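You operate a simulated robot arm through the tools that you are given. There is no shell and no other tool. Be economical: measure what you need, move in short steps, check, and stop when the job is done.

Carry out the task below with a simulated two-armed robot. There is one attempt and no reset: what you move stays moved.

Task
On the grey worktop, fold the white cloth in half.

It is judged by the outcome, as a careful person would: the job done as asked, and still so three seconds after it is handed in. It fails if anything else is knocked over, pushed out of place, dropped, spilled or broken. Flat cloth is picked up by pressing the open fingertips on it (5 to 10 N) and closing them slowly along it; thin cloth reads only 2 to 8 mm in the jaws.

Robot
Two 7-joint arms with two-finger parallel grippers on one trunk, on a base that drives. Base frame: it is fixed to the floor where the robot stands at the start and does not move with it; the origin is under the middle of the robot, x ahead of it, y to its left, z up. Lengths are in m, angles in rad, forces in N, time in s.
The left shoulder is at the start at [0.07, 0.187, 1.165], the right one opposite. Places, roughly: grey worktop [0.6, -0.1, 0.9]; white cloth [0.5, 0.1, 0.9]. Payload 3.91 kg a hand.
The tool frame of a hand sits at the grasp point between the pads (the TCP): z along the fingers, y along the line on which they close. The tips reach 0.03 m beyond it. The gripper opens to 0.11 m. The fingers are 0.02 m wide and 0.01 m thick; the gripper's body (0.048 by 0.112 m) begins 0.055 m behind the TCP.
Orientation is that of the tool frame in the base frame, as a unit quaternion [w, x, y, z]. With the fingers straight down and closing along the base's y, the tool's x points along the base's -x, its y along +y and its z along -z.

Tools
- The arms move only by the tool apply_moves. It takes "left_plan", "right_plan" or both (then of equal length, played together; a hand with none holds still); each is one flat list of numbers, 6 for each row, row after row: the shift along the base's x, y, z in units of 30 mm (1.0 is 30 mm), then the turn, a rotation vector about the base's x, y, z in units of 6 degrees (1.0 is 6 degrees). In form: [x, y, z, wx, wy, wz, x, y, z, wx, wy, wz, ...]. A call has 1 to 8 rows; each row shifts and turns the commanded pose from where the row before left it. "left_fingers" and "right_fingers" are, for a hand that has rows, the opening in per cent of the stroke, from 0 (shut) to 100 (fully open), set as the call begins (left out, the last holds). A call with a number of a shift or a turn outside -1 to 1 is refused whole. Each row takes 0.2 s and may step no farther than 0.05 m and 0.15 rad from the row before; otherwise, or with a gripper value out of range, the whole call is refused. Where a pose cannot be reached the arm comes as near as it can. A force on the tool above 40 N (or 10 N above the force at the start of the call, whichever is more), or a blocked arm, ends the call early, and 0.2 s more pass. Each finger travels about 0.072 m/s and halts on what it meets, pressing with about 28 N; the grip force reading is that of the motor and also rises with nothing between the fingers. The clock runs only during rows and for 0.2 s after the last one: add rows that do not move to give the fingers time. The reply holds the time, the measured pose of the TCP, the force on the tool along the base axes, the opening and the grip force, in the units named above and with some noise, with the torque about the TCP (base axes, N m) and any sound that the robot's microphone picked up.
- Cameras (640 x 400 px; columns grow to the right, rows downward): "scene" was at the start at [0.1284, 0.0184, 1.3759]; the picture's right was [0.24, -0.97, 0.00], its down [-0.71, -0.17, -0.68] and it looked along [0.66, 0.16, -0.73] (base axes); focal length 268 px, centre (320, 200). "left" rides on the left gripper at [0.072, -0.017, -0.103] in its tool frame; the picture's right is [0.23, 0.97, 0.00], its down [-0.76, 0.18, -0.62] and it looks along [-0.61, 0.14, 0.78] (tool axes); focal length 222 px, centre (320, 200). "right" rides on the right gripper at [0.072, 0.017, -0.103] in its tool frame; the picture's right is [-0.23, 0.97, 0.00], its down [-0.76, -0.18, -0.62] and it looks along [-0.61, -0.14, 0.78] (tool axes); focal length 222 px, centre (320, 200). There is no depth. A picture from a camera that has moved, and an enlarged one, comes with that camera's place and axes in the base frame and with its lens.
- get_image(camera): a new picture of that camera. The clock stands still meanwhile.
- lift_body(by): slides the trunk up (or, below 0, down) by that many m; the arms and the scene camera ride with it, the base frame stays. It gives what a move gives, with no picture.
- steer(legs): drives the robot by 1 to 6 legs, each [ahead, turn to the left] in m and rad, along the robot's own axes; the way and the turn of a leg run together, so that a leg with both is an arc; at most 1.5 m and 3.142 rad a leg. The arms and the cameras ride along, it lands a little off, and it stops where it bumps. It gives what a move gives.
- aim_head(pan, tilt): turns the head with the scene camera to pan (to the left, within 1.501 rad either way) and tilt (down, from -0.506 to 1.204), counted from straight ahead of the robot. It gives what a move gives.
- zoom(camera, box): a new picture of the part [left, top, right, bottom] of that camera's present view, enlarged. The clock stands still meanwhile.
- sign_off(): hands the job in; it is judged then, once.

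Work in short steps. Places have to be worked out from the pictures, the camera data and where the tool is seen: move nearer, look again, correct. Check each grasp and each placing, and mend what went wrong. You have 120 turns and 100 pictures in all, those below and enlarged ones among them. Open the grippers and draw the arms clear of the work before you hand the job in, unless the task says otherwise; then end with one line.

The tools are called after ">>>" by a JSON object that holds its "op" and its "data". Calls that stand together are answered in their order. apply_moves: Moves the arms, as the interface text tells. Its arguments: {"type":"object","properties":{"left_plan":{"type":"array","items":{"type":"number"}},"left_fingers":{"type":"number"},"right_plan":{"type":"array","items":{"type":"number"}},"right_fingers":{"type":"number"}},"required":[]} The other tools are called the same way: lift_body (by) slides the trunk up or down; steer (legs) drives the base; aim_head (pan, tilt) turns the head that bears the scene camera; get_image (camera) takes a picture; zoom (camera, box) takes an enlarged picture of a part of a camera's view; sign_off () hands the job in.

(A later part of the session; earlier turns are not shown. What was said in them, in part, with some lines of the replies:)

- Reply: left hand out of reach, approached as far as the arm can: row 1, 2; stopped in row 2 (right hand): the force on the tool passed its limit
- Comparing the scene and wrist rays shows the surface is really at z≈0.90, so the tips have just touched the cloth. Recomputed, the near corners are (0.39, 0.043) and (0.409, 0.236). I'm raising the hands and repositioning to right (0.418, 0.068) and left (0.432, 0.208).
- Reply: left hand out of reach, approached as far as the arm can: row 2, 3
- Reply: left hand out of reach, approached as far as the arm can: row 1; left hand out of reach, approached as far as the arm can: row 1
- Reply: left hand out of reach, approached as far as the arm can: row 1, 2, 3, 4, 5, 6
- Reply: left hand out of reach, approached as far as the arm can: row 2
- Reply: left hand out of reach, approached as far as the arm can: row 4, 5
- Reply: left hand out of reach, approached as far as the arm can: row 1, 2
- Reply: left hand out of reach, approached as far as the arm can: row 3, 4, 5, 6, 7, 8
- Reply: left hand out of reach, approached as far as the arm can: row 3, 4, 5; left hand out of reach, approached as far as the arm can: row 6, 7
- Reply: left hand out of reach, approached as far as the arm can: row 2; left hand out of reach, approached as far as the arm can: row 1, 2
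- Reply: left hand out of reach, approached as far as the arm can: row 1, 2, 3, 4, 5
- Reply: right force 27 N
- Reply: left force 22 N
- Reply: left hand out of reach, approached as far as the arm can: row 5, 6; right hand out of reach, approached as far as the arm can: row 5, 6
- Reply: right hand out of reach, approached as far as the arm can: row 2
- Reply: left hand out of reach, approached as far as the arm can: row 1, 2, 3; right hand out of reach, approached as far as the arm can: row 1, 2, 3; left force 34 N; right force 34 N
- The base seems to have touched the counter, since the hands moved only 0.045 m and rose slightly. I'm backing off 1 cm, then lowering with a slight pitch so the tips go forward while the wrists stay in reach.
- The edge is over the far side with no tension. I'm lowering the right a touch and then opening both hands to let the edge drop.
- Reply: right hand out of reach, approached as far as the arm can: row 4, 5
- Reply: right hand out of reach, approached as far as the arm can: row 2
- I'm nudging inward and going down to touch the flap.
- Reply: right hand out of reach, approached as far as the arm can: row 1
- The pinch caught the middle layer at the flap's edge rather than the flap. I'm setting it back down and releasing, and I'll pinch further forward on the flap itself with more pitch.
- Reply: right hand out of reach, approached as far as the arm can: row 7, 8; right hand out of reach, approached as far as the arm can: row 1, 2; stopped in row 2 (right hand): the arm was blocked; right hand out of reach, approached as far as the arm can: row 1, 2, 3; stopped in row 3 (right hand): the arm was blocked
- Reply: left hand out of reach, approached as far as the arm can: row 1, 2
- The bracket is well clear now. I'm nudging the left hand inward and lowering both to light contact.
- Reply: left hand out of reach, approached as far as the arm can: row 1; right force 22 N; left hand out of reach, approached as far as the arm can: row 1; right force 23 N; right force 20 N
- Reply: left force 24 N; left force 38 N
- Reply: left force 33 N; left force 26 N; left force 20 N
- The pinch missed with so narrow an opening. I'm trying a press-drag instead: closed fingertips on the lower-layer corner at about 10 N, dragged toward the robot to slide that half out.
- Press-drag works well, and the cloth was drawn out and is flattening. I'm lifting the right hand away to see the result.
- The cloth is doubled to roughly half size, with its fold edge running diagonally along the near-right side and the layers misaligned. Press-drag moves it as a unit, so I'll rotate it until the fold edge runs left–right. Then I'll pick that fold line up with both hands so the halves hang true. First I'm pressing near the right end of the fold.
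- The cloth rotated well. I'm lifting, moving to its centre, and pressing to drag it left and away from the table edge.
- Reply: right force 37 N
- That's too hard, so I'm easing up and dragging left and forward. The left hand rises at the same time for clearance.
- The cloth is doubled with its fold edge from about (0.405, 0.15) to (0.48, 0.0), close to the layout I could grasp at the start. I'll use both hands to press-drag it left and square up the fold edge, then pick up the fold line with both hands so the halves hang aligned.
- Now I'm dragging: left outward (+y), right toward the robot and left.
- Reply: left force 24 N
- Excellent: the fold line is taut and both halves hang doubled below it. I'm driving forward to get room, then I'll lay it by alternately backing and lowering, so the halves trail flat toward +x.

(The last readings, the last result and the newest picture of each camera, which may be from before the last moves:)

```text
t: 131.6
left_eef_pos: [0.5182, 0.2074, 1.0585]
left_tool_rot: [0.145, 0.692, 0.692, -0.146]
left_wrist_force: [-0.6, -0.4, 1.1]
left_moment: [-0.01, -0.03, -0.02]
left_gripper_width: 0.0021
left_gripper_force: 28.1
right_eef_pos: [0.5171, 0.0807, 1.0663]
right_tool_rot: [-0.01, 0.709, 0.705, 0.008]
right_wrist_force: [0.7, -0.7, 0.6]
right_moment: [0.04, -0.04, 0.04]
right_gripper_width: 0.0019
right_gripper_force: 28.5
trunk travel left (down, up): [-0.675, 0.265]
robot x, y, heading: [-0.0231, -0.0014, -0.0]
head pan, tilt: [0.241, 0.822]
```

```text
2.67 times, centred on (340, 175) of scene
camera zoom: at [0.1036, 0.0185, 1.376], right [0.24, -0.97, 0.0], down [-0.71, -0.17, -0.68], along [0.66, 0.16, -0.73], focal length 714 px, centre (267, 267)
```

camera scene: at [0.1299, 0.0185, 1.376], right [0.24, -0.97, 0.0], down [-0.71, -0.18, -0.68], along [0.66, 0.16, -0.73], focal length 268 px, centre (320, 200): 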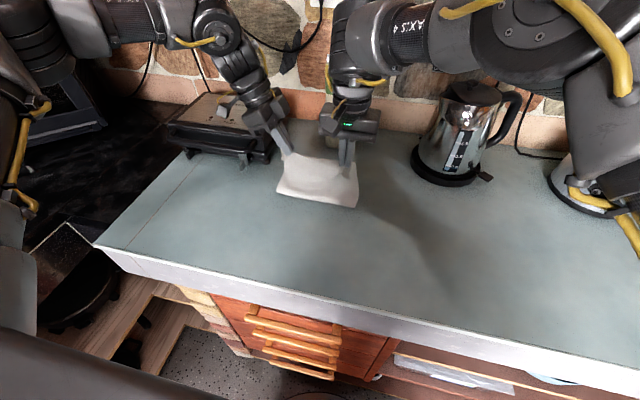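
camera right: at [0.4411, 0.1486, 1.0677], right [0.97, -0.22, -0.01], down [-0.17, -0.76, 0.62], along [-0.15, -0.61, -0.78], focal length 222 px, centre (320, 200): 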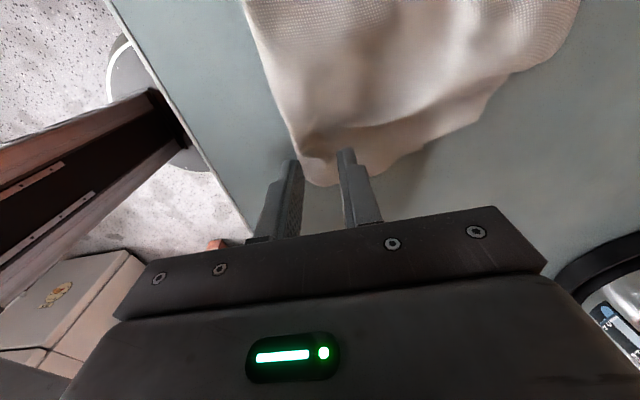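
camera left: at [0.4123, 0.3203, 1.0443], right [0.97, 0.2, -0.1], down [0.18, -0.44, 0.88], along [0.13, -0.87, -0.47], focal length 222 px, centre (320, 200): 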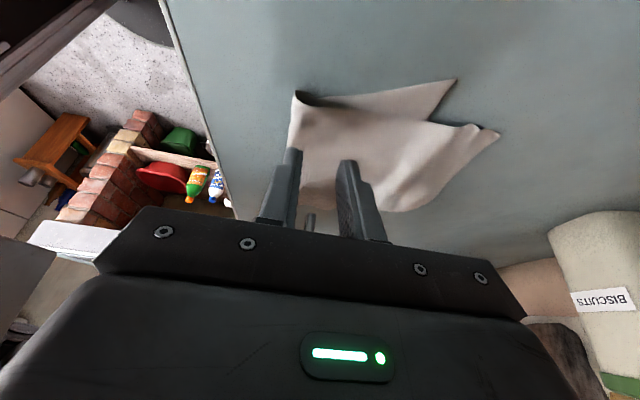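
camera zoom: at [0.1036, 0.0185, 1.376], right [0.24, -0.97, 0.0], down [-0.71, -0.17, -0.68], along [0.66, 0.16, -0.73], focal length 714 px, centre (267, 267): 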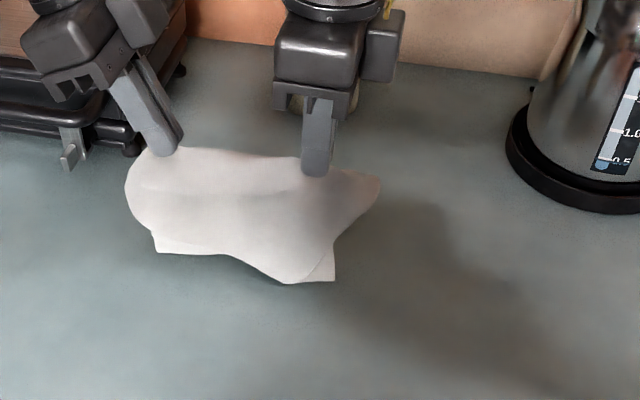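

The hem is right beneath the hands at x≈0.52. I'm backing 5 cm, then lowering 4 cm.

>>> {"op": "steer", "data": {"legs": [[-0.05, 0]]}}

>>> {"op": "apply_moves", "data": {"left_plan": [0, 0, -0.4, 0, 0, 0, 0, 0, -0.5, 0, 0, 0, 0, 0, -0.5, 0, 0, 0, 0, 0, 0, 0, 0, 0], "right_plan": [0, 0, -0.5, 0, 0, 0, 0, 0, -0.55, 0, 0, 0, 0, 0, -0.55, 0, 0, 0, 0, 0, 0, 0, 0, 0]}}

>>> {"op": "steer", "data": {"legs": [[-0.045, 0]]}}

>>> {"op": "zoom", "data": {"camera": "scene", "box": [220, 100, 460, 250]}}

```text
t: 132.5
left_eef_pos: [0.4729, 0.2073, 1.0556]
left_tool_rot: [0.143, 0.692, 0.692, -0.148]
left_wrist_force: [1.0, 0.3, -1.0]
left_moment: [0.02, 0.0, 0.0]
left_gripper_width: 0.002
left_gripper_force: 28.4
right_eef_pos: [0.4718, 0.0802, 1.0637]
right_tool_rot: [-0.01, 0.71, 0.705, 0.005]
right_wrist_force: [1.2, 0.2, -1.5]
right_moment: [0.0, 0.02, 0.02]
right_gripper_width: 0.0015
right_gripper_force: 28.8
trunk travel left (down, up): [-0.675, 0.265]
robot x, y, heading: [-0.0708, -0.0015, -0.003]
head pan, tilt: [0.241, 0.822]
```

```text
t: 133.5
left_eef_pos: [0.4713, 0.206, 1.0153]
left_tool_rot: [0.145, 0.692, 0.692, -0.147]
left_wrist_force: [-0.6, -0.4, 0.0]
left_moment: [-0.02, -0.02, -0.02]
left_gripper_width: 0.0023
left_gripper_force: 27.8
right_eef_pos: [0.4694, 0.078, 1.018]
right_tool_rot: [-0.01, 0.71, 0.704, 0.006]
right_wrist_force: [0.2, -0.4, -0.5]
right_moment: [-0.01, 0.02, 0.01]
right_gripper_width: 0.0016
right_gripper_force: 28.2
trunk travel left (down, up): [-0.675, 0.265]
robot x, y, heading: [-0.0692, -0.0017, 0.003]
head pan, tilt: [0.241, 0.822]
```

```text
t: 134.4
left_eef_pos: [0.4276, 0.2062, 1.0143]
left_tool_rot: [0.144, 0.692, 0.691, -0.148]
left_wrist_force: [0.0, -0.4, -0.5]
left_moment: [0.0, 0.01, 0.0]
left_gripper_width: 0.002
left_gripper_force: 28.2
right_eef_pos: [0.4252, 0.0796, 1.0175]
right_tool_rot: [-0.011, 0.711, 0.703, 0.006]
right_wrist_force: [-0.1, 0.2, 1.0]
right_moment: [-0.02, 0.04, -0.01]
right_gripper_width: 0.002
right_gripper_force: 27.8
trunk travel left (down, up): [-0.675, 0.265]
robot x, y, heading: [-0.1154, -0.0021, -0.002]
head pan, tilt: [0.241, 0.822]
```

```text
2.67 times, centred on (340, 175) of scene
camera zoom: at [0.0147, 0.0188, 1.3754], right [0.24, -0.97, 0.0], down [-0.71, -0.17, -0.68], along [0.66, 0.16, -0.73], focal length 714 px, centre (267, 267)
```

zoom: 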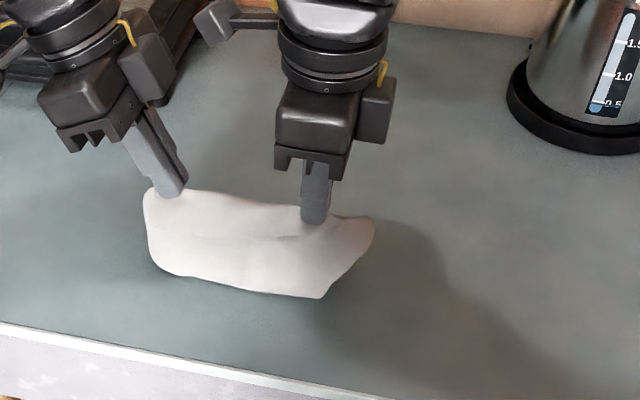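

The halves are trailing well. I'm continuing to lower, back up, and lower.

>>> {"op": "apply_moves", "data": {"left_plan": [0, 0, -0.4, 0, 0, 0, 0, 0, -0.45, 0, 0, 0, 0, 0, -0.45, 0, 0, 0, 0, 0, 0, 0, 0, 0], "right_plan": [0, 0, -0.45, 0, 0, 0, 0, 0, -0.45, 0, 0, 0, 0, 0, -0.5, 0, 0, 0, 0, 0, 0, 0, 0, 0]}}

>>> {"op": "steer", "data": {"legs": [[-0.035, 0]]}}

>>> {"op": "zoom", "data": {"camera": "scene", "box": [220, 100, 460, 250]}}

```text
t: 135.4
left_eef_pos: [0.4246, 0.2075, 0.9765]
left_tool_rot: [0.145, 0.692, 0.691, -0.147]
left_wrist_force: [-0.6, 0.7, 1.1]
left_moment: [-0.01, -0.01, -0.02]
left_gripper_width: 0.002
left_gripper_force: 28.2
right_eef_pos: [0.4236, 0.0771, 0.9754]
right_tool_rot: [-0.011, 0.71, 0.704, 0.007]
right_wrist_force: [0.5, -0.3, -0.8]
right_moment: [0.03, 0.02, 0.02]
right_gripper_width: 0.0018
right_gripper_force: 28.0
trunk travel left (down, up): [-0.675, 0.265]
robot x, y, heading: [-0.1189, -0.0039, 0.002]
head pan, tilt: [0.241, 0.822]
```

```text
t: 136.2
left_eef_pos: [0.3942, 0.2065, 0.9753]
left_tool_rot: [0.143, 0.693, 0.691, -0.148]
left_wrist_force: [0.2, -0.3, -0.1]
left_moment: [0.0, 0.03, 0.0]
left_gripper_width: 0.0021
left_gripper_force: 28.4
right_eef_pos: [0.3901, 0.0779, 0.9739]
right_tool_rot: [-0.01, 0.711, 0.703, 0.005]
right_wrist_force: [-0.3, 0.4, -0.3]
right_moment: [0.03, 0.04, 0.0]
right_gripper_width: 0.0017
right_gripper_force: 28.4
trunk travel left (down, up): [-0.675, 0.265]
robot x, y, heading: [-0.1529, 0.0005, 0.0]
head pan, tilt: [0.241, 0.822]
```

```text
2.67 times, centred on (340, 175) of scene
camera zoom: at [-0.0195, 0.0188, 1.3754], right [0.24, -0.97, 0.0], down [-0.71, -0.17, -0.68], along [0.66, 0.16, -0.73], focal length 714 px, centre (267, 267)
```

zoom: 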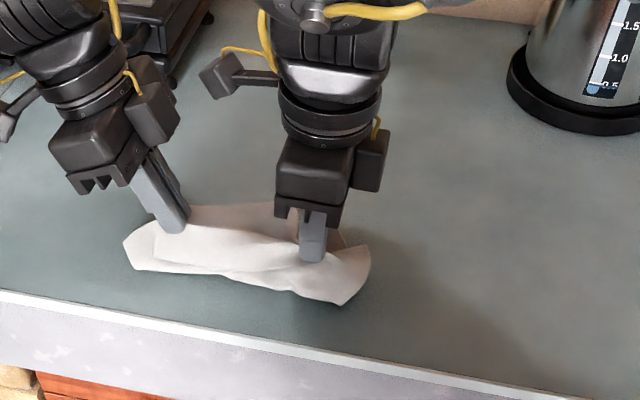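

The near layer bulges slightly ahead of the hands. I'm lowering more and pulling back 2.5 cm to draw it flat.

>>> {"op": "apply_moves", "data": {"left_plan": [0, 0, -0.4, 0, 0, 0, 0, 0, -0.35, 0, 0, 0, 0, 0, 0, 0, 0, 0], "right_plan": [0, 0, -0.4, 0, 0, 0, 0, 0, -0.35, 0, 0, 0, 0, 0, 0, 0, 0, 0]}}

>>> {"op": "steer", "data": {"legs": [[-0.025, 0]]}}

>>> {"op": "zoom", "data": {"camera": "scene", "box": [220, 100, 460, 250]}}

```text
t: 137.0
left_eef_pos: [0.39, 0.2056, 0.9545]
left_tool_rot: [0.144, 0.693, 0.691, -0.147]
left_wrist_force: [0.1, -0.6, 1.4]
left_moment: [0.02, -0.03, 0.04]
left_gripper_width: 0.0019
left_gripper_force: 28.1
right_eef_pos: [0.3888, 0.076, 0.9549]
right_tool_rot: [-0.01, 0.711, 0.703, 0.008]
right_wrist_force: [-0.3, 0.1, -0.3]
right_moment: [0.01, -0.01, -0.01]
right_gripper_width: 0.0018
right_gripper_force: 28.6
trunk travel left (down, up): [-0.675, 0.265]
robot x, y, heading: [-0.1556, 0.0016, -0.004]
head pan, tilt: [0.241, 0.822]
```

```text
t: 137.8
left_eef_pos: [0.3689, 0.2066, 0.9518]
left_tool_rot: [0.143, 0.693, 0.691, -0.148]
left_wrist_force: [0.0, 0.4, 0.0]
left_moment: [-0.03, 0.01, 0.01]
left_gripper_width: 0.0022
left_gripper_force: 27.9
right_eef_pos: [0.3684, 0.0762, 0.9504]
right_tool_rot: [-0.01, 0.711, 0.703, 0.006]
right_wrist_force: [-0.5, 0.4, 0.1]
right_moment: [0.02, 0.02, 0.0]
right_gripper_width: 0.0014
right_gripper_force: 28.1
trunk travel left (down, up): [-0.675, 0.265]
robot x, y, heading: [-0.1777, -0.0005, -0.007]
head pan, tilt: [0.241, 0.822]
```

```text
2.67 times, centred on (340, 175) of scene
camera zoom: at [-0.0438, 0.0188, 1.3753], right [0.23, -0.97, 0.0], down [-0.71, -0.17, -0.68], along [0.66, 0.16, -0.73], focal length 714 px, centre (267, 267)
```

zoom: 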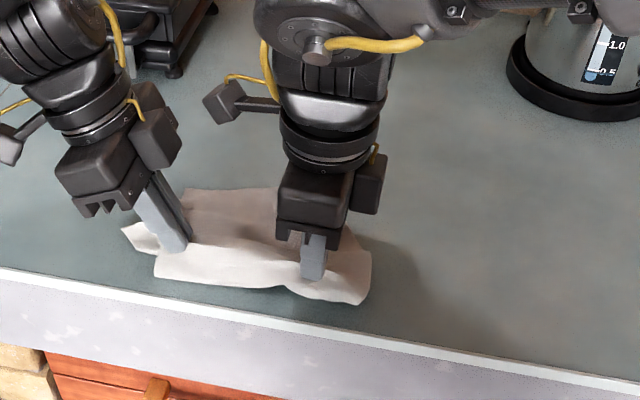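

The near layer has creased about 3–4 cm ahead of the grip because I lowered too early. Both grips are still good, so I'm lifting again, driving forward, and re-laying with more drag at height so both layers trail taut.

>>> {"op": "apply_moves", "data": {"left_plan": [0.1, 0, 0.6, 0, 0, 0, 0.1, 0, 0.75, 0, 0, 0, 0.1, 0, 0.75, 0, 0, 0, 0.1, 0, 0.75, 0, 0, 0, 0.1, 0, 0.75, 0, 0, 0, 0.1, 0, 0.75, 0, 0, 0, 0, 0, 0.4, 0, 0, 0, 0, 0, 0, 0, 0, 0], "right_plan": [0.1, 0, 0.6, 0, 0, 0, 0.1, 0, 0.75, 0, 0, 0, 0.1, 0, 0.75, 0, 0, 0, 0.1, 0, 0.75, 0, 0, 0, 0.1, 0, 0.75, 0, 0, 0, 0.1, 0, 0.75, 0, 0, 0, 0, 0, 0.4, 0, 0, 0, 0, 0, 0, 0, 0, 0]}}

>>> {"op": "steer", "data": {"legs": [[0.17, 0]]}}

>>> {"op": "apply_moves", "data": {"left_plan": [0, 0, -0.5, 0, 0, 0, 0, 0, -0.5, 0, 0, 0, 0, 0, 0, 0, 0, 0], "right_plan": [0, 0, -0.5, 0, 0, 0, 0, 0, -0.5, 0, 0, 0, 0, 0, 0, 0, 0, 0]}}

>>> {"op": "zoom", "data": {"camera": "scene", "box": [220, 100, 460, 250]}}

```text
t: 139.7
left_eef_pos: [0.3847, 0.2074, 1.0956]
left_tool_rot: [0.144, 0.693, 0.691, -0.148]
left_wrist_force: [-0.3, 0.5, -0.4]
left_moment: [-0.01, -0.01, 0.0]
left_gripper_width: 0.0021
left_gripper_force: 28.6
right_eef_pos: [0.383, 0.0771, 1.0972]
right_tool_rot: [-0.011, 0.712, 0.702, 0.008]
right_wrist_force: [-0.8, -0.1, -0.1]
right_moment: [-0.01, -0.02, 0.0]
right_gripper_width: 0.0015
right_gripper_force: 28.1
trunk travel left (down, up): [-0.675, 0.265]
robot x, y, heading: [-0.1774, -0.0005, -0.007]
head pan, tilt: [0.241, 0.822]
```

```text
t: 141.1
left_eef_pos: [0.5509, 0.2045, 1.0957]
left_tool_rot: [0.144, 0.694, 0.69, -0.147]
left_wrist_force: [-1.2, 0.8, -0.8]
left_moment: [-0.02, -0.04, 0.0]
left_gripper_width: 0.002
left_gripper_force: 28.1
right_eef_pos: [0.5509, 0.074, 1.098]
right_tool_rot: [-0.008, 0.712, 0.702, 0.008]
right_wrist_force: [1.3, -0.6, 0.3]
right_moment: [0.02, 0.02, 0.0]
right_gripper_width: 0.0016
right_gripper_force: 28.2
trunk travel left (down, up): [-0.675, 0.265]
robot x, y, heading: [-0.0078, 0.0008, -0.004]
head pan, tilt: [0.241, 0.822]
```

```text
t: 141.9
left_eef_pos: [0.5541, 0.2026, 1.0656]
left_tool_rot: [0.144, 0.694, 0.69, -0.147]
left_wrist_force: [0.4, -0.2, -0.5]
left_moment: [0.01, -0.01, 0.03]
left_gripper_width: 0.0022
left_gripper_force: 27.7
right_eef_pos: [0.5511, 0.0741, 1.0673]
right_tool_rot: [-0.011, 0.713, 0.701, 0.007]
right_wrist_force: [0.4, 0.3, -0.4]
right_moment: [-0.04, 0.0, 0.01]
right_gripper_width: 0.0016
right_gripper_force: 28.3
trunk travel left (down, up): [-0.675, 0.265]
robot x, y, heading: [-0.005, -0.0009, -0.006]
head pan, tilt: [0.241, 0.822]
```

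```text
2.67 times, centred on (340, 175) of scene
camera zoom: at [0.1205, 0.0171, 1.3759], right [0.23, -0.97, 0.0], down [-0.71, -0.17, -0.68], along [0.66, 0.16, -0.73], focal length 714 px, centre (267, 267)
```

zoom: 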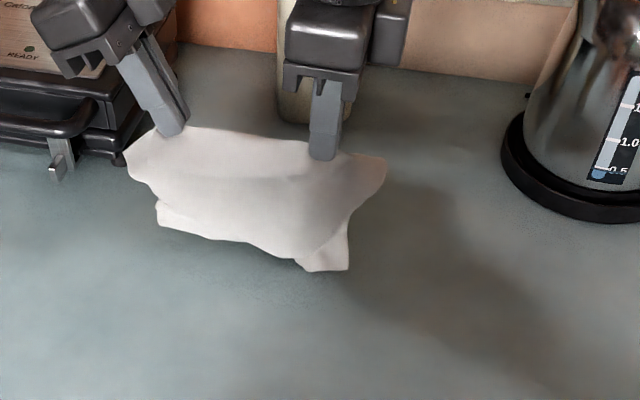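

The halves hang evenly again. I'm laying it on a taut arc: back up at height first, then alternate small lowers with backing.

>>> {"op": "steer", "data": {"legs": [[-0.085, 0]]}}

>>> {"op": "apply_moves", "data": {"left_plan": [-0.15, 0, -0.45, 0, 0, 0, -0.15, 0, -0.45, 0, 0, 0, 0, 0, 0, 0, 0, 0], "right_plan": [-0.15, 0, -0.45, 0, 0, 0, -0.15, 0, -0.45, 0, 0, 0, 0, 0, 0, 0, 0, 0]}}

>>> {"op": "steer", "data": {"legs": [[-0.045, 0]]}}

>>> {"op": "apply_moves", "data": {"left_plan": [-0.15, 0, -0.5, 0, 0, 0, -0.15, 0, -0.5, 0, 0, 0, 0, 0, 0, 0, 0, 0], "right_plan": [-0.15, 0, -0.5, 0, 0, 0, -0.15, 0, -0.5, 0, 0, 0, 0, 0, 0, 0, 0, 0]}}

>>> {"op": "zoom", "data": {"camera": "scene", "box": [220, 100, 460, 250]}}

```text
t: 143.0
left_eef_pos: [0.4691, 0.2037, 1.0663]
left_tool_rot: [0.143, 0.695, 0.689, -0.148]
left_wrist_force: [-0.1, -0.6, 0.1]
left_moment: [0.05, -0.02, 0.0]
left_gripper_width: 0.0023
left_gripper_force: 28.3
right_eef_pos: [0.4661, 0.0729, 1.0676]
right_tool_rot: [-0.01, 0.713, 0.701, 0.007]
right_wrist_force: [0.1, -0.4, 1.3]
right_moment: [0.03, -0.04, 0.02]
right_gripper_width: 0.0017
right_gripper_force: 28.1
trunk travel left (down, up): [-0.675, 0.265]
robot x, y, heading: [-0.0915, -0.0034, -0.012]
head pan, tilt: [0.241, 0.822]
```

```text
t: 143.8
left_eef_pos: [0.4611, 0.2027, 1.0382]
left_tool_rot: [0.143, 0.695, 0.689, -0.147]
left_wrist_force: [-0.7, -0.9, 0.1]
left_moment: [-0.05, -0.03, -0.02]
left_gripper_width: 0.0024
left_gripper_force: 27.8
right_eef_pos: [0.4551, 0.075, 1.0401]
right_tool_rot: [-0.01, 0.713, 0.701, 0.007]
right_wrist_force: [0.4, -0.1, -0.4]
right_moment: [0.02, 0.0, 0.03]
right_gripper_width: 0.0016
right_gripper_force: 28.0
trunk travel left (down, up): [-0.675, 0.265]
robot x, y, heading: [-0.0939, -0.0027, -0.014]
head pan, tilt: [0.241, 0.822]
```

```text
t: 144.7
left_eef_pos: [0.4206, 0.2039, 1.0365]
left_tool_rot: [0.143, 0.694, 0.689, -0.149]
left_wrist_force: [0.6, 0.1, -0.8]
left_moment: [-0.03, -0.01, -0.04]
left_gripper_width: 0.0022
left_gripper_force: 28.2
right_eef_pos: [0.4161, 0.0745, 1.0378]
right_tool_rot: [-0.011, 0.713, 0.701, 0.005]
right_wrist_force: [0.4, 0.0, -0.2]
right_moment: [0.02, -0.01, 0.03]
right_gripper_width: 0.0019
right_gripper_force: 27.9
trunk travel left (down, up): [-0.675, 0.265]
robot x, y, heading: [-0.1404, 0.0015, -0.01]
head pan, tilt: [0.241, 0.822]
```

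```text
t: 145.5
left_eef_pos: [0.406, 0.2041, 1.0095]
left_tool_rot: [0.143, 0.695, 0.69, -0.146]
left_wrist_force: [-0.1, 0.3, 0.7]
left_moment: [-0.01, 0.0, 0.0]
left_gripper_width: 0.0023
left_gripper_force: 27.7
right_eef_pos: [0.4006, 0.0752, 1.0107]
right_tool_rot: [-0.01, 0.713, 0.701, 0.007]
right_wrist_force: [0.3, -0.7, 0.1]
right_moment: [0.0, 0.02, 0.0]
right_gripper_width: 0.0019
right_gripper_force: 27.9
trunk travel left (down, up): [-0.675, 0.265]
robot x, y, heading: [-0.1381, 0.0029, -0.009]
head pan, tilt: [0.241, 0.822]
```

```text
2.67 times, centred on (340, 175) of scene
camera zoom: at [-0.0107, 0.0173, 1.3761], right [0.23, -0.97, 0.0], down [-0.71, -0.17, -0.68], along [0.66, 0.16, -0.73], focal length 714 px, centre (267, 267)
```

zoom: 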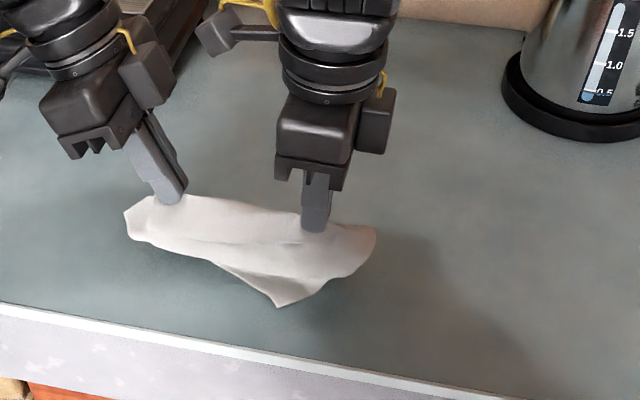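

The hems slid with the hands instead of trailing. The earlier lower-as-you-go sequence tucked the near half under properly and only lacked room to pull further. I'm repeating it from further forward so I can finish with a longer low pull.

>>> {"op": "apply_moves", "data": {"left_plan": [0.1, 0, 0.6, 0, 0, 0, 0.1, 0, 0.75, 0, 0, 0, 0.1, 0, 0.75, 0, 0, 0, 0.1, 0, 0.75, 0, 0, 0, 0, 0, 0, 0, 0, 0], "right_plan": [0.1, 0, 0.6, 0, 0, 0, 0.1, 0, 0.75, 0, 0, 0, 0.1, 0, 0.75, 0, 0, 0, 0.1, 0, 0.75, 0, 0, 0, 0, 0, 0, 0, 0, 0]}}

>>> {"op": "steer", "data": {"legs": [[0.17, 0]]}}

>>> {"op": "apply_moves", "data": {"left_plan": [0, 0, -0.5, 0, 0, 0, 0, 0, -0.5, 0, 0, 0, 0, 0, -0.2, 0, 0, 0, 0, 0, 0, 0, 0, 0], "right_plan": [0, 0, -0.5, 0, 0, 0, 0, 0, -0.5, 0, 0, 0, 0, 0, -0.2, 0, 0, 0, 0, 0, 0, 0, 0, 0]}}

>>> {"op": "steer", "data": {"legs": [[-0.05, 0]]}}

>>> {"op": "apply_moves", "data": {"left_plan": [0, 0, -0.45, 0, 0, 0, 0, 0, -0.45, 0, 0, 0, 0, 0, -0.45, 0, 0, 0, 0, 0, 0, 0, 0, 0], "right_plan": [0, 0, -0.45, 0, 0, 0, 0, 0, -0.45, 0, 0, 0, 0, 0, -0.45, 0, 0, 0, 0, 0, 0, 0, 0, 0]}}

>>> {"op": "steer", "data": {"legs": [[-0.045, 0]]}}

```text
t: 146.7
left_eef_pos: [0.4213, 0.2033, 1.0932]
left_tool_rot: [0.144, 0.694, 0.69, -0.148]
left_wrist_force: [1.0, -0.8, 0.1]
left_moment: [-0.01, 0.02, 0.02]
left_gripper_width: 0.0022
left_gripper_force: 28.2
right_eef_pos: [0.4148, 0.0745, 1.0944]
right_tool_rot: [-0.011, 0.713, 0.701, 0.007]
right_wrist_force: [-0.1, 0.4, -0.3]
right_moment: [0.02, -0.01, 0.04]
right_gripper_width: 0.0017
right_gripper_force: 27.5
trunk travel left (down, up): [-0.675, 0.265]
robot x, y, heading: [-0.1409, 0.0016, -0.007]
head pan, tilt: [0.241, 0.822]
```

```text
t: 148.2
left_eef_pos: [0.588, 0.2009, 1.0947]
left_tool_rot: [0.144, 0.695, 0.689, -0.147]
left_wrist_force: [-0.3, -0.6, -0.1]
left_moment: [0.01, -0.02, -0.02]
left_gripper_width: 0.002
left_gripper_force: 28.0
right_eef_pos: [0.5807, 0.073, 1.0955]
right_tool_rot: [-0.01, 0.714, 0.7, 0.006]
right_wrist_force: [0.6, -0.1, 0.1]
right_moment: [0.02, 0.01, 0.0]
right_gripper_width: 0.0018
right_gripper_force: 27.8
trunk travel left (down, up): [-0.675, 0.265]
robot x, y, heading: [0.0337, -0.0048, -0.013]
head pan, tilt: [0.241, 0.822]
```

```text
t: 149.2
left_eef_pos: [0.5879, 0.2018, 1.0577]
left_tool_rot: [0.144, 0.696, 0.688, -0.148]
left_wrist_force: [-0.3, 0.6, -0.6]
left_moment: [0.01, -0.02, 0.05]
left_gripper_width: 0.002
left_gripper_force: 27.6
right_eef_pos: [0.5817, 0.0727, 1.0593]
right_tool_rot: [-0.011, 0.714, 0.7, 0.006]
right_wrist_force: [-1.1, 0.3, 0.7]
right_moment: [-0.04, 0.0, 0.03]
right_gripper_width: 0.0018
right_gripper_force: 28.0
trunk travel left (down, up): [-0.675, 0.265]
robot x, y, heading: [0.0289, -0.0024, -0.013]
head pan, tilt: [0.241, 0.822]
```

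```text
t: 150.1
left_eef_pos: [0.5428, 0.2016, 1.0548]
left_tool_rot: [0.141, 0.695, 0.689, -0.15]
left_wrist_force: [0.2, 1.1, 0.6]
left_moment: [0.0, 0.02, 0.01]
left_gripper_width: 0.002
left_gripper_force: 27.7
right_eef_pos: [0.5384, 0.0738, 1.0571]
right_tool_rot: [-0.011, 0.714, 0.7, 0.006]
right_wrist_force: [0.9, -0.6, -0.8]
right_moment: [0.06, 0.04, 0.01]
right_gripper_width: 0.0019
right_gripper_force: 28.0
trunk travel left (down, up): [-0.675, 0.265]
robot x, y, heading: [-0.0208, -0.0025, -0.008]
head pan, tilt: [0.241, 0.822]
```

```text
t: 151.1
left_eef_pos: [0.5404, 0.2015, 1.0156]
left_tool_rot: [0.143, 0.695, 0.689, -0.148]
left_wrist_force: [-0.1, 0.3, 0.4]
left_moment: [-0.01, 0.01, 0.04]
left_gripper_width: 0.002
left_gripper_force: 27.4
right_eef_pos: [0.5359, 0.0725, 1.018]
right_tool_rot: [-0.01, 0.714, 0.7, 0.007]
right_wrist_force: [0.0, -0.8, 0.5]
right_moment: [0.01, -0.03, -0.03]
right_gripper_width: 0.0018
right_gripper_force: 28.5
trunk travel left (down, up): [-0.675, 0.265]
robot x, y, heading: [-0.019, -0.0007, -0.013]
head pan, tilt: [0.241, 0.822]
```

```text
t: 152.0
left_eef_pos: [0.4963, 0.2017, 1.0141]
left_tool_rot: [0.142, 0.696, 0.688, -0.15]
left_wrist_force: [-0.2, 0.0, -0.9]
left_moment: [0.04, 0.0, -0.02]
left_gripper_width: 0.002
left_gripper_force: 27.9
right_eef_pos: [0.4937, 0.0712, 1.0178]
right_tool_rot: [-0.011, 0.716, 0.698, 0.005]
right_wrist_force: [0.4, -0.1, -0.4]
right_moment: [0.02, 0.07, 0.0]
right_gripper_width: 0.0017
right_gripper_force: 27.3
trunk travel left (down, up): [-0.675, 0.265]
robot x, y, heading: [-0.0635, 0.0005, -0.009]
head pan, tilt: [0.241, 0.822]
```

Grips are holding. I'm continuing with lower, back, lower, and then a longer low pull.

>>> {"op": "apply_moves", "data": {"left_plan": [0, 0, -0.4, 0, 0, 0, 0, 0, -0.45, 0, 0, 0, 0, 0, -0.45, 0, 0, 0, 0, 0, 0, 0, 0, 0], "right_plan": [0, 0, -0.45, 0, 0, 0, 0, 0, -0.45, 0, 0, 0, 0, 0, -0.5, 0, 0, 0, 0, 0, 0, 0, 0, 0]}}

>>> {"op": "steer", "data": {"legs": [[-0.035, 0]]}}

>>> {"op": "apply_moves", "data": {"left_plan": [0, 0, -0.4, 0, 0, 0, 0, 0, -0.5, 0, 0, 0, 0, 0, -0.15, 0, 0, 0, 0, 0, 0, 0, 0, 0], "right_plan": [0, 0, -0.4, 0, 0, 0, 0, 0, -0.5, 0, 0, 0, 0, 0, -0.1, 0, 0, 0, 0, 0, 0, 0, 0, 0]}}

>>> {"op": "steer", "data": {"legs": [[-0.07, 0]]}}

>>> {"op": "zoom", "data": {"camera": "scene", "box": [220, 100, 460, 250]}}

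```text
t: 153.0
left_eef_pos: [0.495, 0.2006, 0.9755]
left_tool_rot: [0.143, 0.696, 0.688, -0.149]
left_wrist_force: [0.8, 0.4, -0.6]
left_moment: [-0.01, 0.0, 0.01]
left_gripper_width: 0.0022
left_gripper_force: 27.5
right_eef_pos: [0.492, 0.0719, 0.9764]
right_tool_rot: [-0.01, 0.715, 0.699, 0.007]
right_wrist_force: [0.2, 0.3, 0.1]
right_moment: [-0.03, 0.04, 0.0]
right_gripper_width: 0.0016
right_gripper_force: 27.8
trunk travel left (down, up): [-0.675, 0.265]
robot x, y, heading: [-0.0617, -0.0008, -0.01]
head pan, tilt: [0.241, 0.822]
```

```text
t: 153.8
left_eef_pos: [0.4633, 0.2014, 0.9751]
left_tool_rot: [0.142, 0.696, 0.688, -0.15]
left_wrist_force: [0.2, -0.1, 0.3]
left_moment: [-0.01, 0.02, -0.02]
left_gripper_width: 0.0019
left_gripper_force: 28.0
right_eef_pos: [0.4591, 0.0743, 0.9755]
right_tool_rot: [-0.011, 0.716, 0.698, 0.005]
right_wrist_force: [0.6, 0.2, 0.3]
right_moment: [0.0, 0.01, -0.03]
right_gripper_width: 0.0016
right_gripper_force: 28.1
trunk travel left (down, up): [-0.675, 0.265]
robot x, y, heading: [-0.0974, -0.0011, -0.014]
head pan, tilt: [0.241, 0.822]
```

```text
t: 154.8
left_eef_pos: [0.4609, 0.2019, 0.944]
left_tool_rot: [0.141, 0.697, 0.688, -0.147]
left_wrist_force: [0.8, 0.2, -0.2]
left_moment: [-0.03, -0.02, 0.01]
left_gripper_width: 0.0021
left_gripper_force: 27.7
right_eef_pos: [0.4584, 0.0742, 0.9475]
right_tool_rot: [-0.011, 0.715, 0.699, 0.008]
right_wrist_force: [-0.4, 0.1, -0.1]
right_moment: [-0.01, 0.0, 0.01]
right_gripper_width: 0.0014
right_gripper_force: 27.8
trunk travel left (down, up): [-0.675, 0.265]
robot x, y, heading: [-0.1004, -0.0, -0.02]
head pan, tilt: [0.241, 0.822]
```

```text
t: 155.8
left_eef_pos: [0.3922, 0.2016, 0.945]
left_tool_rot: [0.143, 0.696, 0.687, -0.148]
left_wrist_force: [0.2, 0.4, -0.1]
left_moment: [0.02, -0.02, 0.03]
left_gripper_width: 0.002
left_gripper_force: 28.3
right_eef_pos: [0.389, 0.075, 0.9465]
right_tool_rot: [-0.011, 0.716, 0.698, 0.006]
right_wrist_force: [0.2, -0.7, 0.4]
right_moment: [-0.01, 0.0, 0.0]
right_gripper_width: 0.0017
right_gripper_force: 27.8
trunk travel left (down, up): [-0.675, 0.265]
robot x, y, heading: [-0.1671, 0.001, -0.015]
head pan, tilt: [0.241, 0.822]
```

```text
2.67 times, centred on (340, 175) of scene
camera zoom: at [-0.0374, 0.0183, 1.3757], right [0.22, -0.97, 0.0], down [-0.71, -0.16, -0.68], along [0.66, 0.15, -0.73], focal length 714 px, centre (267, 267)
```

zoom: 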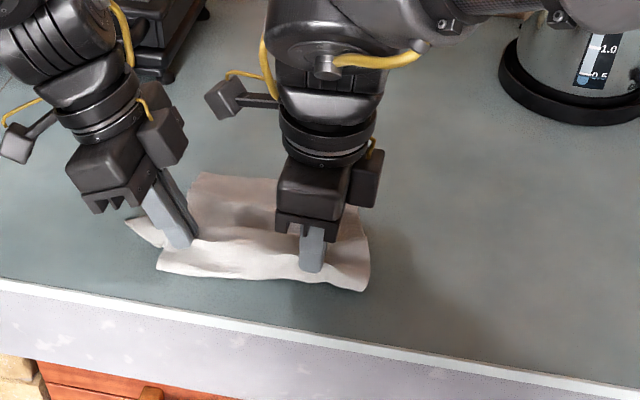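

The front crease is now only about 1.5 cm ahead of the grip line, which is a good half-fold. I'm lowering to the surface, releasing, and rising straight up.

>>> {"op": "apply_moves", "data": {"left_plan": [0, 0, -0.15, 0, 0, 0, 0, 0, 0, 0, 0, 0], "right_plan": [0, 0, -0.2, 0, 0, 0, 0, 0, 0, 0, 0, 0]}}

>>> {"op": "apply_moves", "data": {"left_plan": [0, 0, 0, 0, 0, 0, 0, 0, 0, 0, 0, 0, 0, 0, 0.3, 0, 0, 0, 0, 0, 0.8, 0, 0, 0, 0, 0.3, 1, 0, 0, 0, 0, 0.6, 1, 0, 0, 0, 0, 0.8, 0, 0, 0, 0], "right_plan": [0, 0, 0, 0, 0, 0, 0, 0, 0, 0, 0, 0, 0, 0, 0.3, 0, 0, 0, 0, 0, 0.8, 0, 0, 0, 0, -0.8, 0.8, 0, 0, 0, 0, -1, 0, 0, 0, 0, 0, -1, 0, 0, 0, 0], "left_fingers": 14, "right_fingers": 14}}

>>> {"op": "apply_moves", "data": {"right_plan": [0, -1, 0, 0, 0, 0, 0, -1, 0, 0, 0, 0, 0, -1, 0, 0, 0, 0]}}

>>> {"op": "zoom", "data": {"camera": "scene", "box": [230, 110, 430, 235]}}

```text
t: 156.4
left_eef_pos: [0.3913, 0.2029, 0.9407]
left_tool_rot: [0.143, 0.696, 0.688, -0.147]
left_wrist_force: [-0.3, -0.1, -0.7]
left_moment: [-0.01, -0.03, 0.01]
left_gripper_width: 0.0019
left_gripper_force: 28.1
right_eef_pos: [0.3891, 0.0747, 0.9422]
right_tool_rot: [-0.01, 0.716, 0.698, 0.007]
right_wrist_force: [-0.5, -0.6, 0.3]
right_moment: [-0.01, -0.02, -0.04]
right_gripper_width: 0.0017
right_gripper_force: 27.9
trunk travel left (down, up): [-0.675, 0.265]
robot x, y, heading: [-0.1657, -0.0, -0.017]
head pan, tilt: [0.241, 0.822]
```

```text
t: 158.0
left_eef_pos: [0.3915, 0.2511, 1.0315]
left_tool_rot: [0.143, 0.697, 0.687, -0.148]
left_wrist_force: [0.0, -0.2, 0.3]
left_moment: [0.01, 0.02, 0.01]
left_gripper_width: 0.0154
left_gripper_force: 0.0
right_eef_pos: [0.3874, -0.0077, 0.9993]
right_tool_rot: [-0.011, 0.716, 0.698, 0.006]
right_wrist_force: [-0.1, -0.6, -0.3]
right_moment: [0.0, -0.01, 0.03]
right_gripper_width: 0.0154
right_gripper_force: 0.0
trunk travel left (down, up): [-0.675, 0.265]
robot x, y, heading: [-0.1674, 0.0065, -0.012]
head pan, tilt: [0.241, 0.822]
```

```text
t: 158.8
left_eef_pos: [0.3917, 0.2512, 1.0335]
left_tool_rot: [0.143, 0.696, 0.688, -0.148]
left_wrist_force: [-0.9, -1.2, -0.3]
left_moment: [0.03, -0.04, -0.03]
left_gripper_width: 0.0155
left_gripper_force: 0.0
right_eef_pos: [0.3877, -0.0998, 0.9997]
right_tool_rot: [-0.011, 0.715, 0.699, 0.006]
right_wrist_force: [0.4, 0.6, 0.2]
right_moment: [0.03, 0.0, 0.0]
right_gripper_width: 0.0153
right_gripper_force: 0.0
trunk travel left (down, up): [-0.675, 0.265]
robot x, y, heading: [-0.168, 0.0044, -0.019]
head pan, tilt: [0.241, 0.822]
```

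```text
3.20 times, centred on (330, 172) of scene
camera zoom: at [-0.038, 0.0164, 1.3759], right [0.22, -0.97, 0.0], down [-0.71, -0.16, -0.68], along [0.66, 0.15, -0.73], focal length 857 px, centre (288, 288)
```

zoom: 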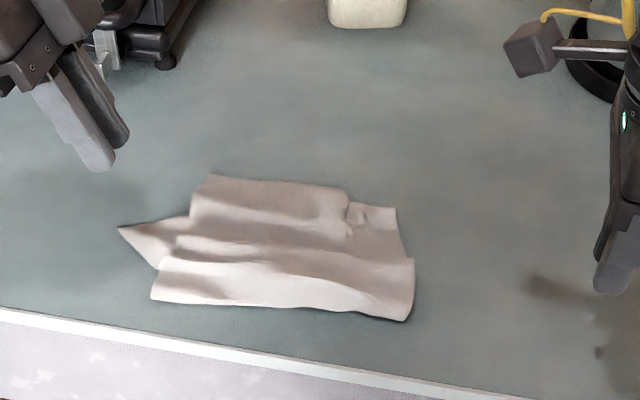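

This is a proper half-fold now, about 0.19 × 0.145 m. The one flaw is the lower layer's left corner, which pokes out at (0.43, 0.26). I'll press that corner gently with the left fingertips and slide it in under the top layer.

>>> {"op": "apply_moves", "data": {"left_plan": [0.5, 0.15, -0.5, 0, 0, 0, 0.5, 0.15, -0.9, 0, 0, 0, 0.4, 0, -0.9, 0, 0, 0, 0, 0, -0.7, 0, 0, 0, 0, 0, -0.2, 0, 0, 0, 0, 0, 0, 0, 0, 0], "left_fingers": 0}}

>>> {"op": "apply_moves", "data": {"left_plan": [0, 0, -0.12, 0, 0, 0, 0, 0, 0, 0, 0, 0]}}

```text
t: 160.2
left_eef_pos: [0.4336, 0.2619, 0.938]
left_tool_rot: [0.143, 0.696, 0.688, -0.147]
left_wrist_force: [-0.1, -0.8, -0.3]
left_moment: [0.0, 0.02, 0.01]
left_gripper_width: 0.0001
left_gripper_force: 28.0
right_eef_pos: [0.3867, -0.0986, 0.9997]
right_tool_rot: [-0.009, 0.716, 0.698, 0.007]
right_wrist_force: [0.7, 0.9, -0.2]
right_moment: [-0.01, 0.01, 0.01]
right_gripper_width: 0.0155
right_gripper_force: 0.0
trunk travel left (down, up): [-0.675, 0.265]
robot x, y, heading: [-0.1644, 0.0033, -0.012]
head pan, tilt: [0.241, 0.822]
```

```text
t: 160.8
left_eef_pos: [0.4339, 0.2616, 0.9327]
left_tool_rot: [0.143, 0.696, 0.688, -0.147]
left_wrist_force: [-0.4, 0.0, 0.0]
left_moment: [-0.01, 0.0, -0.02]
left_gripper_width: 0.0002
left_gripper_force: 27.9
right_eef_pos: [0.3874, -0.1, 0.9993]
right_tool_rot: [-0.01, 0.717, 0.697, 0.007]
right_wrist_force: [-0.3, 0.5, -0.1]
right_moment: [-0.01, 0.01, -0.02]
right_gripper_width: 0.0157
right_gripper_force: 0.0
trunk travel left (down, up): [-0.675, 0.265]
robot x, y, heading: [-0.1647, -0.0005, -0.014]
head pan, tilt: [0.241, 0.822]
```

>>> {"op": "apply_moves", "data": {"left_plan": [0, 0, -0.06, 0, 0, 0, 0, 0, 0, 0, 0, 0]}}

>>> {"op": "apply_moves", "data": {"left_plan": [0, 0, -0.015, 0, 0, 0, 0.3, -0.3, 0, 0, 0, 0, 0.3, -0.35, 0, 0, 0, 0, 0.3, -0.35, 0, 0, 0, 0, 0.3, -0.3, 0, 0, 0, 0, 0, 0, 0, 0, 0, 0]}}

>>> {"op": "apply_moves", "data": {"left_plan": [0, 0, 0.8, 0, 0, 0, 0, 0.5, 0.8, 0, 0, 0, -0.3, 0.8, 0.8, 0, 0, 0, -0.3, 0.8, 0.5, 0, 0, 0]}}

>>> {"op": "zoom", "data": {"camera": "scene", "box": [230, 110, 430, 235]}}

```text
t: 161.4
left_eef_pos: [0.4335, 0.2616, 0.9327]
left_tool_rot: [0.143, 0.697, 0.687, -0.147]
left_wrist_force: [1.9, 1.2, 9.3]
left_moment: [0.03, 0.05, 0.02]
left_gripper_width: 0.0
left_gripper_force: 28.5
right_eef_pos: [0.3864, -0.1001, 1.0004]
right_tool_rot: [-0.01, 0.716, 0.698, 0.006]
right_wrist_force: [-0.5, 0.0, -0.5]
right_moment: [0.0, -0.03, 0.02]
right_gripper_width: 0.0153
right_gripper_force: 0.2
trunk travel left (down, up): [-0.675, 0.265]
robot x, y, heading: [-0.1642, -0.0012, -0.022]
head pan, tilt: [0.241, 0.822]
```

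```text
t: 162.8
left_eef_pos: [0.4379, 0.2422, 0.9464]
left_tool_rot: [0.144, 0.696, 0.687, -0.148]
left_wrist_force: [0.4, -0.5, 0.1]
left_moment: [0.01, -0.01, 0.01]
left_gripper_width: 0.0
left_gripper_force: 27.5
left hand out of reach, approached as far as the arm can: row 2, 3, 4, 5
right_eef_pos: [0.3867, -0.0996, 0.9985]
right_tool_rot: [-0.011, 0.716, 0.698, 0.006]
right_wrist_force: [-0.5, -0.4, 0.5]
right_moment: [-0.01, 0.0, -0.01]
right_gripper_width: 0.0153
right_gripper_force: 0.0
trunk travel left (down, up): [-0.675, 0.265]
robot x, y, heading: [-0.1714, 0.0005, -0.017]
head pan, tilt: [0.241, 0.822]
```

```text
t: 163.8
left_eef_pos: [0.4199, 0.3052, 1.0338]
left_tool_rot: [0.143, 0.697, 0.687, -0.148]
left_wrist_force: [-1.0, -0.2, 0.7]
left_moment: [-0.04, 0.02, 0.03]
left_gripper_width: 0.0
left_gripper_force: 28.4
right_eef_pos: [0.387, -0.0983, 1.0005]
right_tool_rot: [-0.009, 0.716, 0.698, 0.008]
right_wrist_force: [0.2, 0.1, 0.0]
right_moment: [-0.01, 0.0, -0.02]
right_gripper_width: 0.0153
right_gripper_force: 0.0
trunk travel left (down, up): [-0.675, 0.265]
robot x, y, heading: [-0.1714, 0.0045, -0.012]
head pan, tilt: [0.241, 0.822]
```

```text
3.20 times, centred on (330, 172) of scene
camera zoom: at [-0.0393, 0.0184, 1.376], right [0.22, -0.97, 0.0], down [-0.71, -0.17, -0.68], along [0.66, 0.15, -0.73], focal length 857 px, centre (288, 288)
```

zoom: 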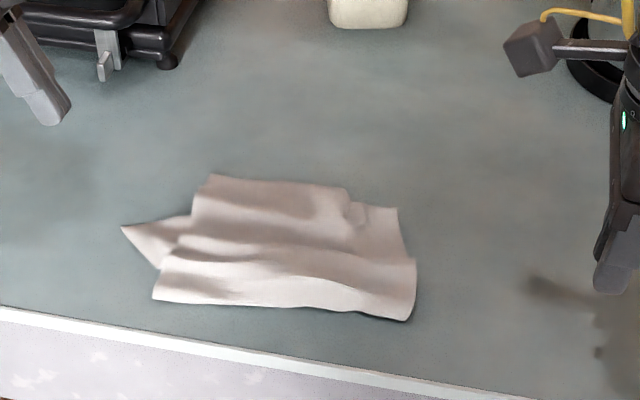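

The left arm ran out of reach, so that slide barely moved the corner. I'm driving forward 10 cm and retrying with room.

>>> {"op": "steer", "data": {"legs": [[0.1, 0]]}}

>>> {"op": "apply_moves", "data": {"left_plan": [-0.9, -0.4, -0.3, 0, 0, 0, -0.9, -0.5, -0.7, 0, 0, 0, -0.9, -0.5, -0.9, 0, 0, 0, -0.1, 0, -0.9, 0, 0, 0, 0, 0, -0.45, 0, 0, 0, 0, 0, 0, 0, 0, 0]}}

```text
t: 165.0
left_eef_pos: [0.5136, 0.3032, 1.0373]
left_tool_rot: [0.145, 0.696, 0.688, -0.145]
left_wrist_force: [0.2, 0.1, 0.5]
left_moment: [0.0, 0.0, -0.01]
left_gripper_width: 0.0
left_gripper_force: 27.8
right_eef_pos: [0.4802, -0.0996, 1.003]
right_tool_rot: [-0.008, 0.716, 0.698, 0.009]
right_wrist_force: [-0.5, -0.5, 0.3]
right_moment: [0.0, 0.0, 0.0]
right_gripper_width: 0.0153
right_gripper_force: 0.0
trunk travel left (down, up): [-0.675, 0.265]
robot x, y, heading: [-0.0669, -0.0022, -0.01]
head pan, tilt: [0.241, 0.822]
```

```text
t: 166.4
left_eef_pos: [0.4359, 0.2623, 0.9338]
left_tool_rot: [0.143, 0.696, 0.688, -0.147]
left_wrist_force: [0.1, 0.5, -0.4]
left_moment: [0.02, -0.03, 0.0]
left_gripper_width: 0.0
left_gripper_force: 28.2
right_eef_pos: [0.4852, -0.1001, 1.0003]
right_tool_rot: [-0.011, 0.716, 0.698, 0.008]
right_wrist_force: [-0.3, 0.5, -0.6]
right_moment: [0.01, -0.02, 0.01]
right_gripper_width: 0.0157
right_gripper_force: 0.0
trunk travel left (down, up): [-0.675, 0.265]
robot x, y, heading: [-0.0668, 0.0, -0.013]
head pan, tilt: [0.241, 0.822]
```

>>> {"op": "apply_moves", "data": {"left_plan": [0, 0, -0.09, 0, 0, 0, 0, 0, 0, 0, 0, 0]}}

>>> {"op": "apply_moves", "data": {"left_plan": [0, 0, -0.01, 0, 0, 0, 0.3, -0.25, 0, 0, 0, 0, 0.4, -0.3, 0, 0, 0, 0, 0.45, -0.3, 0, 0, 0, 0, 0.45, -0.25, 0, 0, 0, 0, 0, 0, 0, 0, 0, 0]}}

>>> {"op": "apply_moves", "data": {"left_plan": [0, 0, 0.8, 0, 0, 0, 0, 0.5, 0.8, 0, 0, 0, -0.2, 0.8, 0.8, 0, 0, 0, -0.2, 0.8, 0.5, 0, 0, 0, 0, 0.8, 0, 0, 0, 0]}}

>>> {"op": "zoom", "data": {"camera": "scene", "box": [220, 140, 420, 265]}}

```text
t: 167.0
left_eef_pos: [0.4369, 0.262, 0.9332]
left_tool_rot: [0.144, 0.695, 0.688, -0.147]
left_wrist_force: [0.1, 1.1, 0.5]
left_moment: [0.03, 0.01, 0.05]
left_gripper_width: 0.0001
left_gripper_force: 27.8
right_eef_pos: [0.4864, -0.0996, 0.9991]
right_tool_rot: [-0.01, 0.715, 0.699, 0.006]
right_wrist_force: [-0.3, -1.0, -0.1]
right_moment: [-0.01, -0.02, 0.0]
right_gripper_width: 0.0156
right_gripper_force: 0.1
trunk travel left (down, up): [-0.675, 0.265]
robot x, y, heading: [-0.0693, -0.0004, -0.017]
head pan, tilt: [0.241, 0.822]
```

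```text
t: 168.4
left_eef_pos: [0.4852, 0.2279, 0.9341]
left_tool_rot: [0.142, 0.696, 0.688, -0.148]
left_wrist_force: [0.6, 0.3, 0.1]
left_moment: [-0.01, 0.03, -0.02]
left_gripper_width: 0.0001
left_gripper_force: 28.2
right_eef_pos: [0.486, -0.1005, 1.0001]
right_tool_rot: [-0.01, 0.716, 0.698, 0.008]
right_wrist_force: [0.3, 1.0, 0.0]
right_moment: [-0.02, 0.0, -0.02]
right_gripper_width: 0.0153
right_gripper_force: 0.1
trunk travel left (down, up): [-0.675, 0.265]
robot x, y, heading: [-0.0673, -0.0022, -0.015]
head pan, tilt: [0.241, 0.822]
```

```text
t: 169.6
left_eef_pos: [0.4742, 0.3156, 1.0205]
left_tool_rot: [0.143, 0.696, 0.688, -0.148]
left_wrist_force: [0.0, -0.4, -1.1]
left_moment: [0.02, 0.02, 0.02]
left_gripper_width: 0.0002
left_gripper_force: 28.5
right_eef_pos: [0.4842, -0.0995, 1.0]
right_tool_rot: [-0.01, 0.716, 0.698, 0.006]
right_wrist_force: [-0.3, 0.3, 0.7]
right_moment: [0.01, -0.01, 0.01]
right_gripper_width: 0.0154
right_gripper_force: 0.0
trunk travel left (down, up): [-0.675, 0.265]
robot x, y, heading: [-0.068, -0.0027, -0.015]
head pan, tilt: [0.241, 0.822]
```

```text
3.20 times, centred on (320, 202) of scene
camera zoom: at [0.0606, 0.0176, 1.3758], right [0.23, -0.97, 0.0], down [-0.71, -0.17, -0.68], along [0.66, 0.15, -0.73], focal length 857 px, centre (320, 192)
```

zoom: 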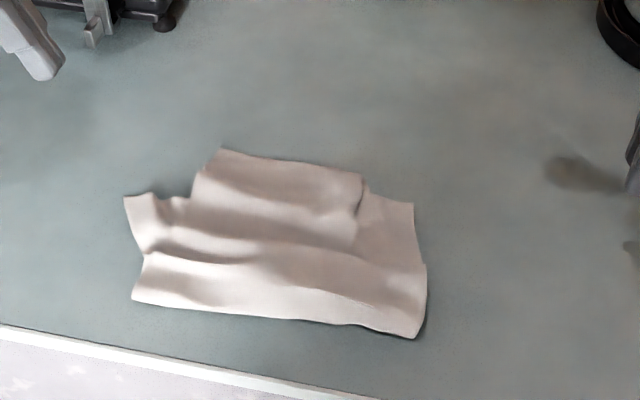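

That's better: the corner is moving in. I'm doing one more tuck from its new position at (0.455, 0.247).

>>> {"op": "apply_moves", "data": {"left_plan": [-0.3, -0.6, -0.5, 0, 0, 0, -0.3, -0.7, -0.8, 0, 0, 0, 0, -0.5, -0.8, 0, 0, 0, 0, 0, -0.75, 0, 0, 0, 0, 0, -0.1, 0, 0, 0, 0, 0, 0, 0, 0, 0]}}

>>> {"op": "apply_moves", "data": {"left_plan": [0, 0, -0.06, 0, 0, 0, 0.35, -0.2, 0, 0, 0, 0, 0.4, -0.3, 0, 0, 0, 0, 0.4, -0.3, 0, 0, 0, 0, 0.3, -0.3, 0, 0, 0, 0, 0, 0, 0, 0, 0, 0]}}

>>> {"op": "apply_moves", "data": {"left_plan": [0, 0, 0.8, 0, 0, 0, 0, 0.5, 0.8, 0, 0, 0, -0.2, 0.8, 0.8, 0, 0, 0, -0.2, 0.8, 0.5, 0, 0, 0, 0, 0.8, 0, 0, 0, 0]}}

>>> {"op": "zoom", "data": {"camera": "scene", "box": [220, 140, 420, 265]}}

```text
t: 171.0
left_eef_pos: [0.4563, 0.2602, 0.9316]
left_tool_rot: [0.144, 0.696, 0.687, -0.149]
left_wrist_force: [-0.5, -1.1, 8.8]
left_moment: [-0.01, 0.02, 0.01]
left_gripper_width: 0.0
left_gripper_force: 28.2
right_eef_pos: [0.4853, -0.1003, 1.0001]
right_tool_rot: [-0.009, 0.715, 0.699, 0.007]
right_wrist_force: [-0.3, 0.1, 0.3]
right_moment: [0.0, -0.02, 0.02]
right_gripper_width: 0.0152
right_gripper_force: 0.1
trunk travel left (down, up): [-0.675, 0.265]
robot x, y, heading: [-0.0656, 0.0006, -0.014]
head pan, tilt: [0.241, 0.822]
```

```text
t: 172.4
left_eef_pos: [0.4945, 0.2292, 0.9311]
left_tool_rot: [0.145, 0.697, 0.687, -0.146]
left_wrist_force: [-9.1, 11.1, 25.8]
left_moment: [0.29, 0.35, 0.06]
left_gripper_width: 0.0001
left_gripper_force: 27.9
right_eef_pos: [0.4823, -0.1003, 1.0015]
right_tool_rot: [-0.008, 0.716, 0.698, 0.009]
right_wrist_force: [-0.6, 0.5, 0.0]
right_moment: [0.01, 0.01, 0.0]
right_gripper_width: 0.0153
right_gripper_force: 0.0
trunk travel left (down, up): [-0.675, 0.265]
robot x, y, heading: [-0.0704, 0.0011, -0.011]
head pan, tilt: [0.241, 0.822]
```

```text
t: 173.6
left_eef_pos: [0.4853, 0.3157, 1.0174]
left_tool_rot: [0.143, 0.696, 0.688, -0.148]
left_wrist_force: [0.5, 0.6, -0.4]
left_moment: [0.0, 0.0, 0.04]
left_gripper_width: 0.0001
left_gripper_force: 27.8
right_eef_pos: [0.4856, -0.1001, 0.9999]
right_tool_rot: [-0.01, 0.716, 0.698, 0.006]
right_wrist_force: [-0.4, 0.2, 0.4]
right_moment: [-0.01, 0.0, -0.01]
right_gripper_width: 0.0155
right_gripper_force: 0.0
trunk travel left (down, up): [-0.675, 0.265]
robot x, y, heading: [-0.0664, -0.0025, -0.017]
head pan, tilt: [0.241, 0.822]
```

```text
3.20 times, centred on (320, 202) of scene
camera zoom: at [0.0604, 0.0178, 1.3758], right [0.23, -0.97, 0.0], down [-0.71, -0.17, -0.68], along [0.66, 0.15, -0.73], focal length 857 px, centre (320, 192)
```

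zoom: 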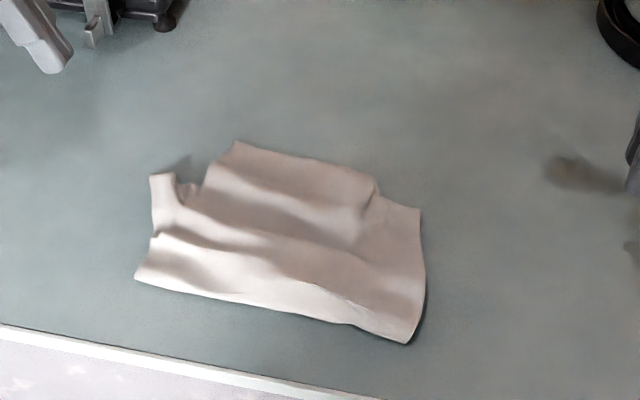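

The cloth is now a compact doubled rectangle with all corners roughly aligned and nothing else disturbed. I'm opening the grippers, raising the arms and backing away.

>>> {"op": "apply_moves", "data": {"left_plan": [0, 0.2, 0.8, 0, 0, 0, 0, 0.2, 0.8, 0, 0, 0, 0, 0, 0.8, 0, 0, 0, 0, 0, 0, 0, 0, 0], "right_plan": [0, -0.2, 0.8, 0, 0, 0, 0, -0.2, 0.8, 0, 0, 0, 0, 0, 0.8, 0, 0, 0, 0, 0, 0, 0, 0, 0], "left_fingers": 60, "right_fingers": 60}}

>>> {"op": "steer", "data": {"legs": [[-0.15, 0]]}}

>>> {"op": "get_image", "data": {"camera": "scene"}}

```text
t: 174.6
left_eef_pos: [0.4852, 0.3276, 1.0893]
left_tool_rot: [0.142, 0.696, 0.688, -0.148]
left_wrist_force: [0.1, 1.3, -0.3]
left_moment: [-0.04, -0.02, -0.01]
left_gripper_width: 0.0661
left_gripper_force: 0.0
right_eef_pos: [0.4862, -0.1128, 1.0729]
right_tool_rot: [-0.011, 0.716, 0.698, 0.007]
right_wrist_force: [0.0, -0.8, -0.8]
right_moment: [0.01, -0.01, -0.02]
right_gripper_width: 0.0658
right_gripper_force: 0.2
trunk travel left (down, up): [-0.675, 0.265]
robot x, y, heading: [-0.0679, -0.0044, -0.011]
head pan, tilt: [0.241, 0.822]
```

```text
t: 176.0
left_eef_pos: [0.3373, 0.3281, 1.0902]
left_tool_rot: [0.143, 0.697, 0.687, -0.148]
left_wrist_force: [-0.4, 0.6, -0.3]
left_moment: [-0.01, 0.02, 0.01]
left_gripper_width: 0.066
left_gripper_force: 0.1
right_eef_pos: [0.337, -0.112, 1.0712]
right_tool_rot: [-0.012, 0.717, 0.697, 0.006]
right_wrist_force: [0.3, -0.1, 0.2]
right_moment: [0.04, 0.01, -0.01]
right_gripper_width: 0.0659
right_gripper_force: 0.0
trunk travel left (down, up): [-0.675, 0.265]
robot x, y, heading: [-0.2193, 0.0022, -0.02]
head pan, tilt: [0.241, 0.822]
```

```text
0 pictures are left
camera scene: at [-0.0889, 0.0186, 1.3757], right [0.22, -0.97, 0.0], down [-0.71, -0.16, -0.68], along [0.66, 0.15, -0.73], focal length 268 px, centre (320, 200)
```

scene: 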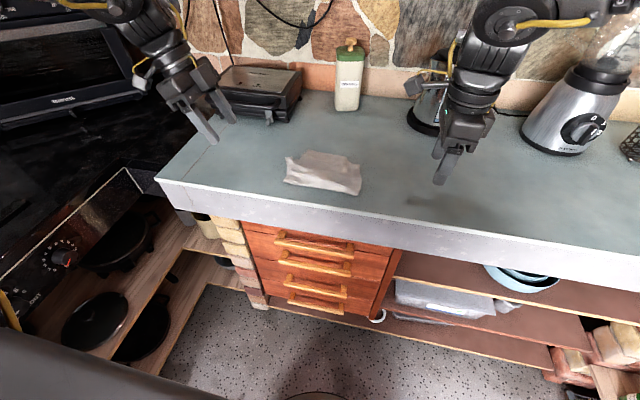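

The cloth lies folded in half, the hands are open and clear, and the other items look to be in place. I'm handing it in.

>>> {"op": "sign_off", "data": {}}

```text
The job is handed in.
```

The white cloth lies folded in half on the grey worktop, about 0.19 × 0.145 m, but not perfectly neat: it is still rippled and the two layers are 2–3 cm out of line at the far edge. The left hand's camera bracket briefly pressed on the grill handle, but the grill did not visibly move, and everything else looks in place.
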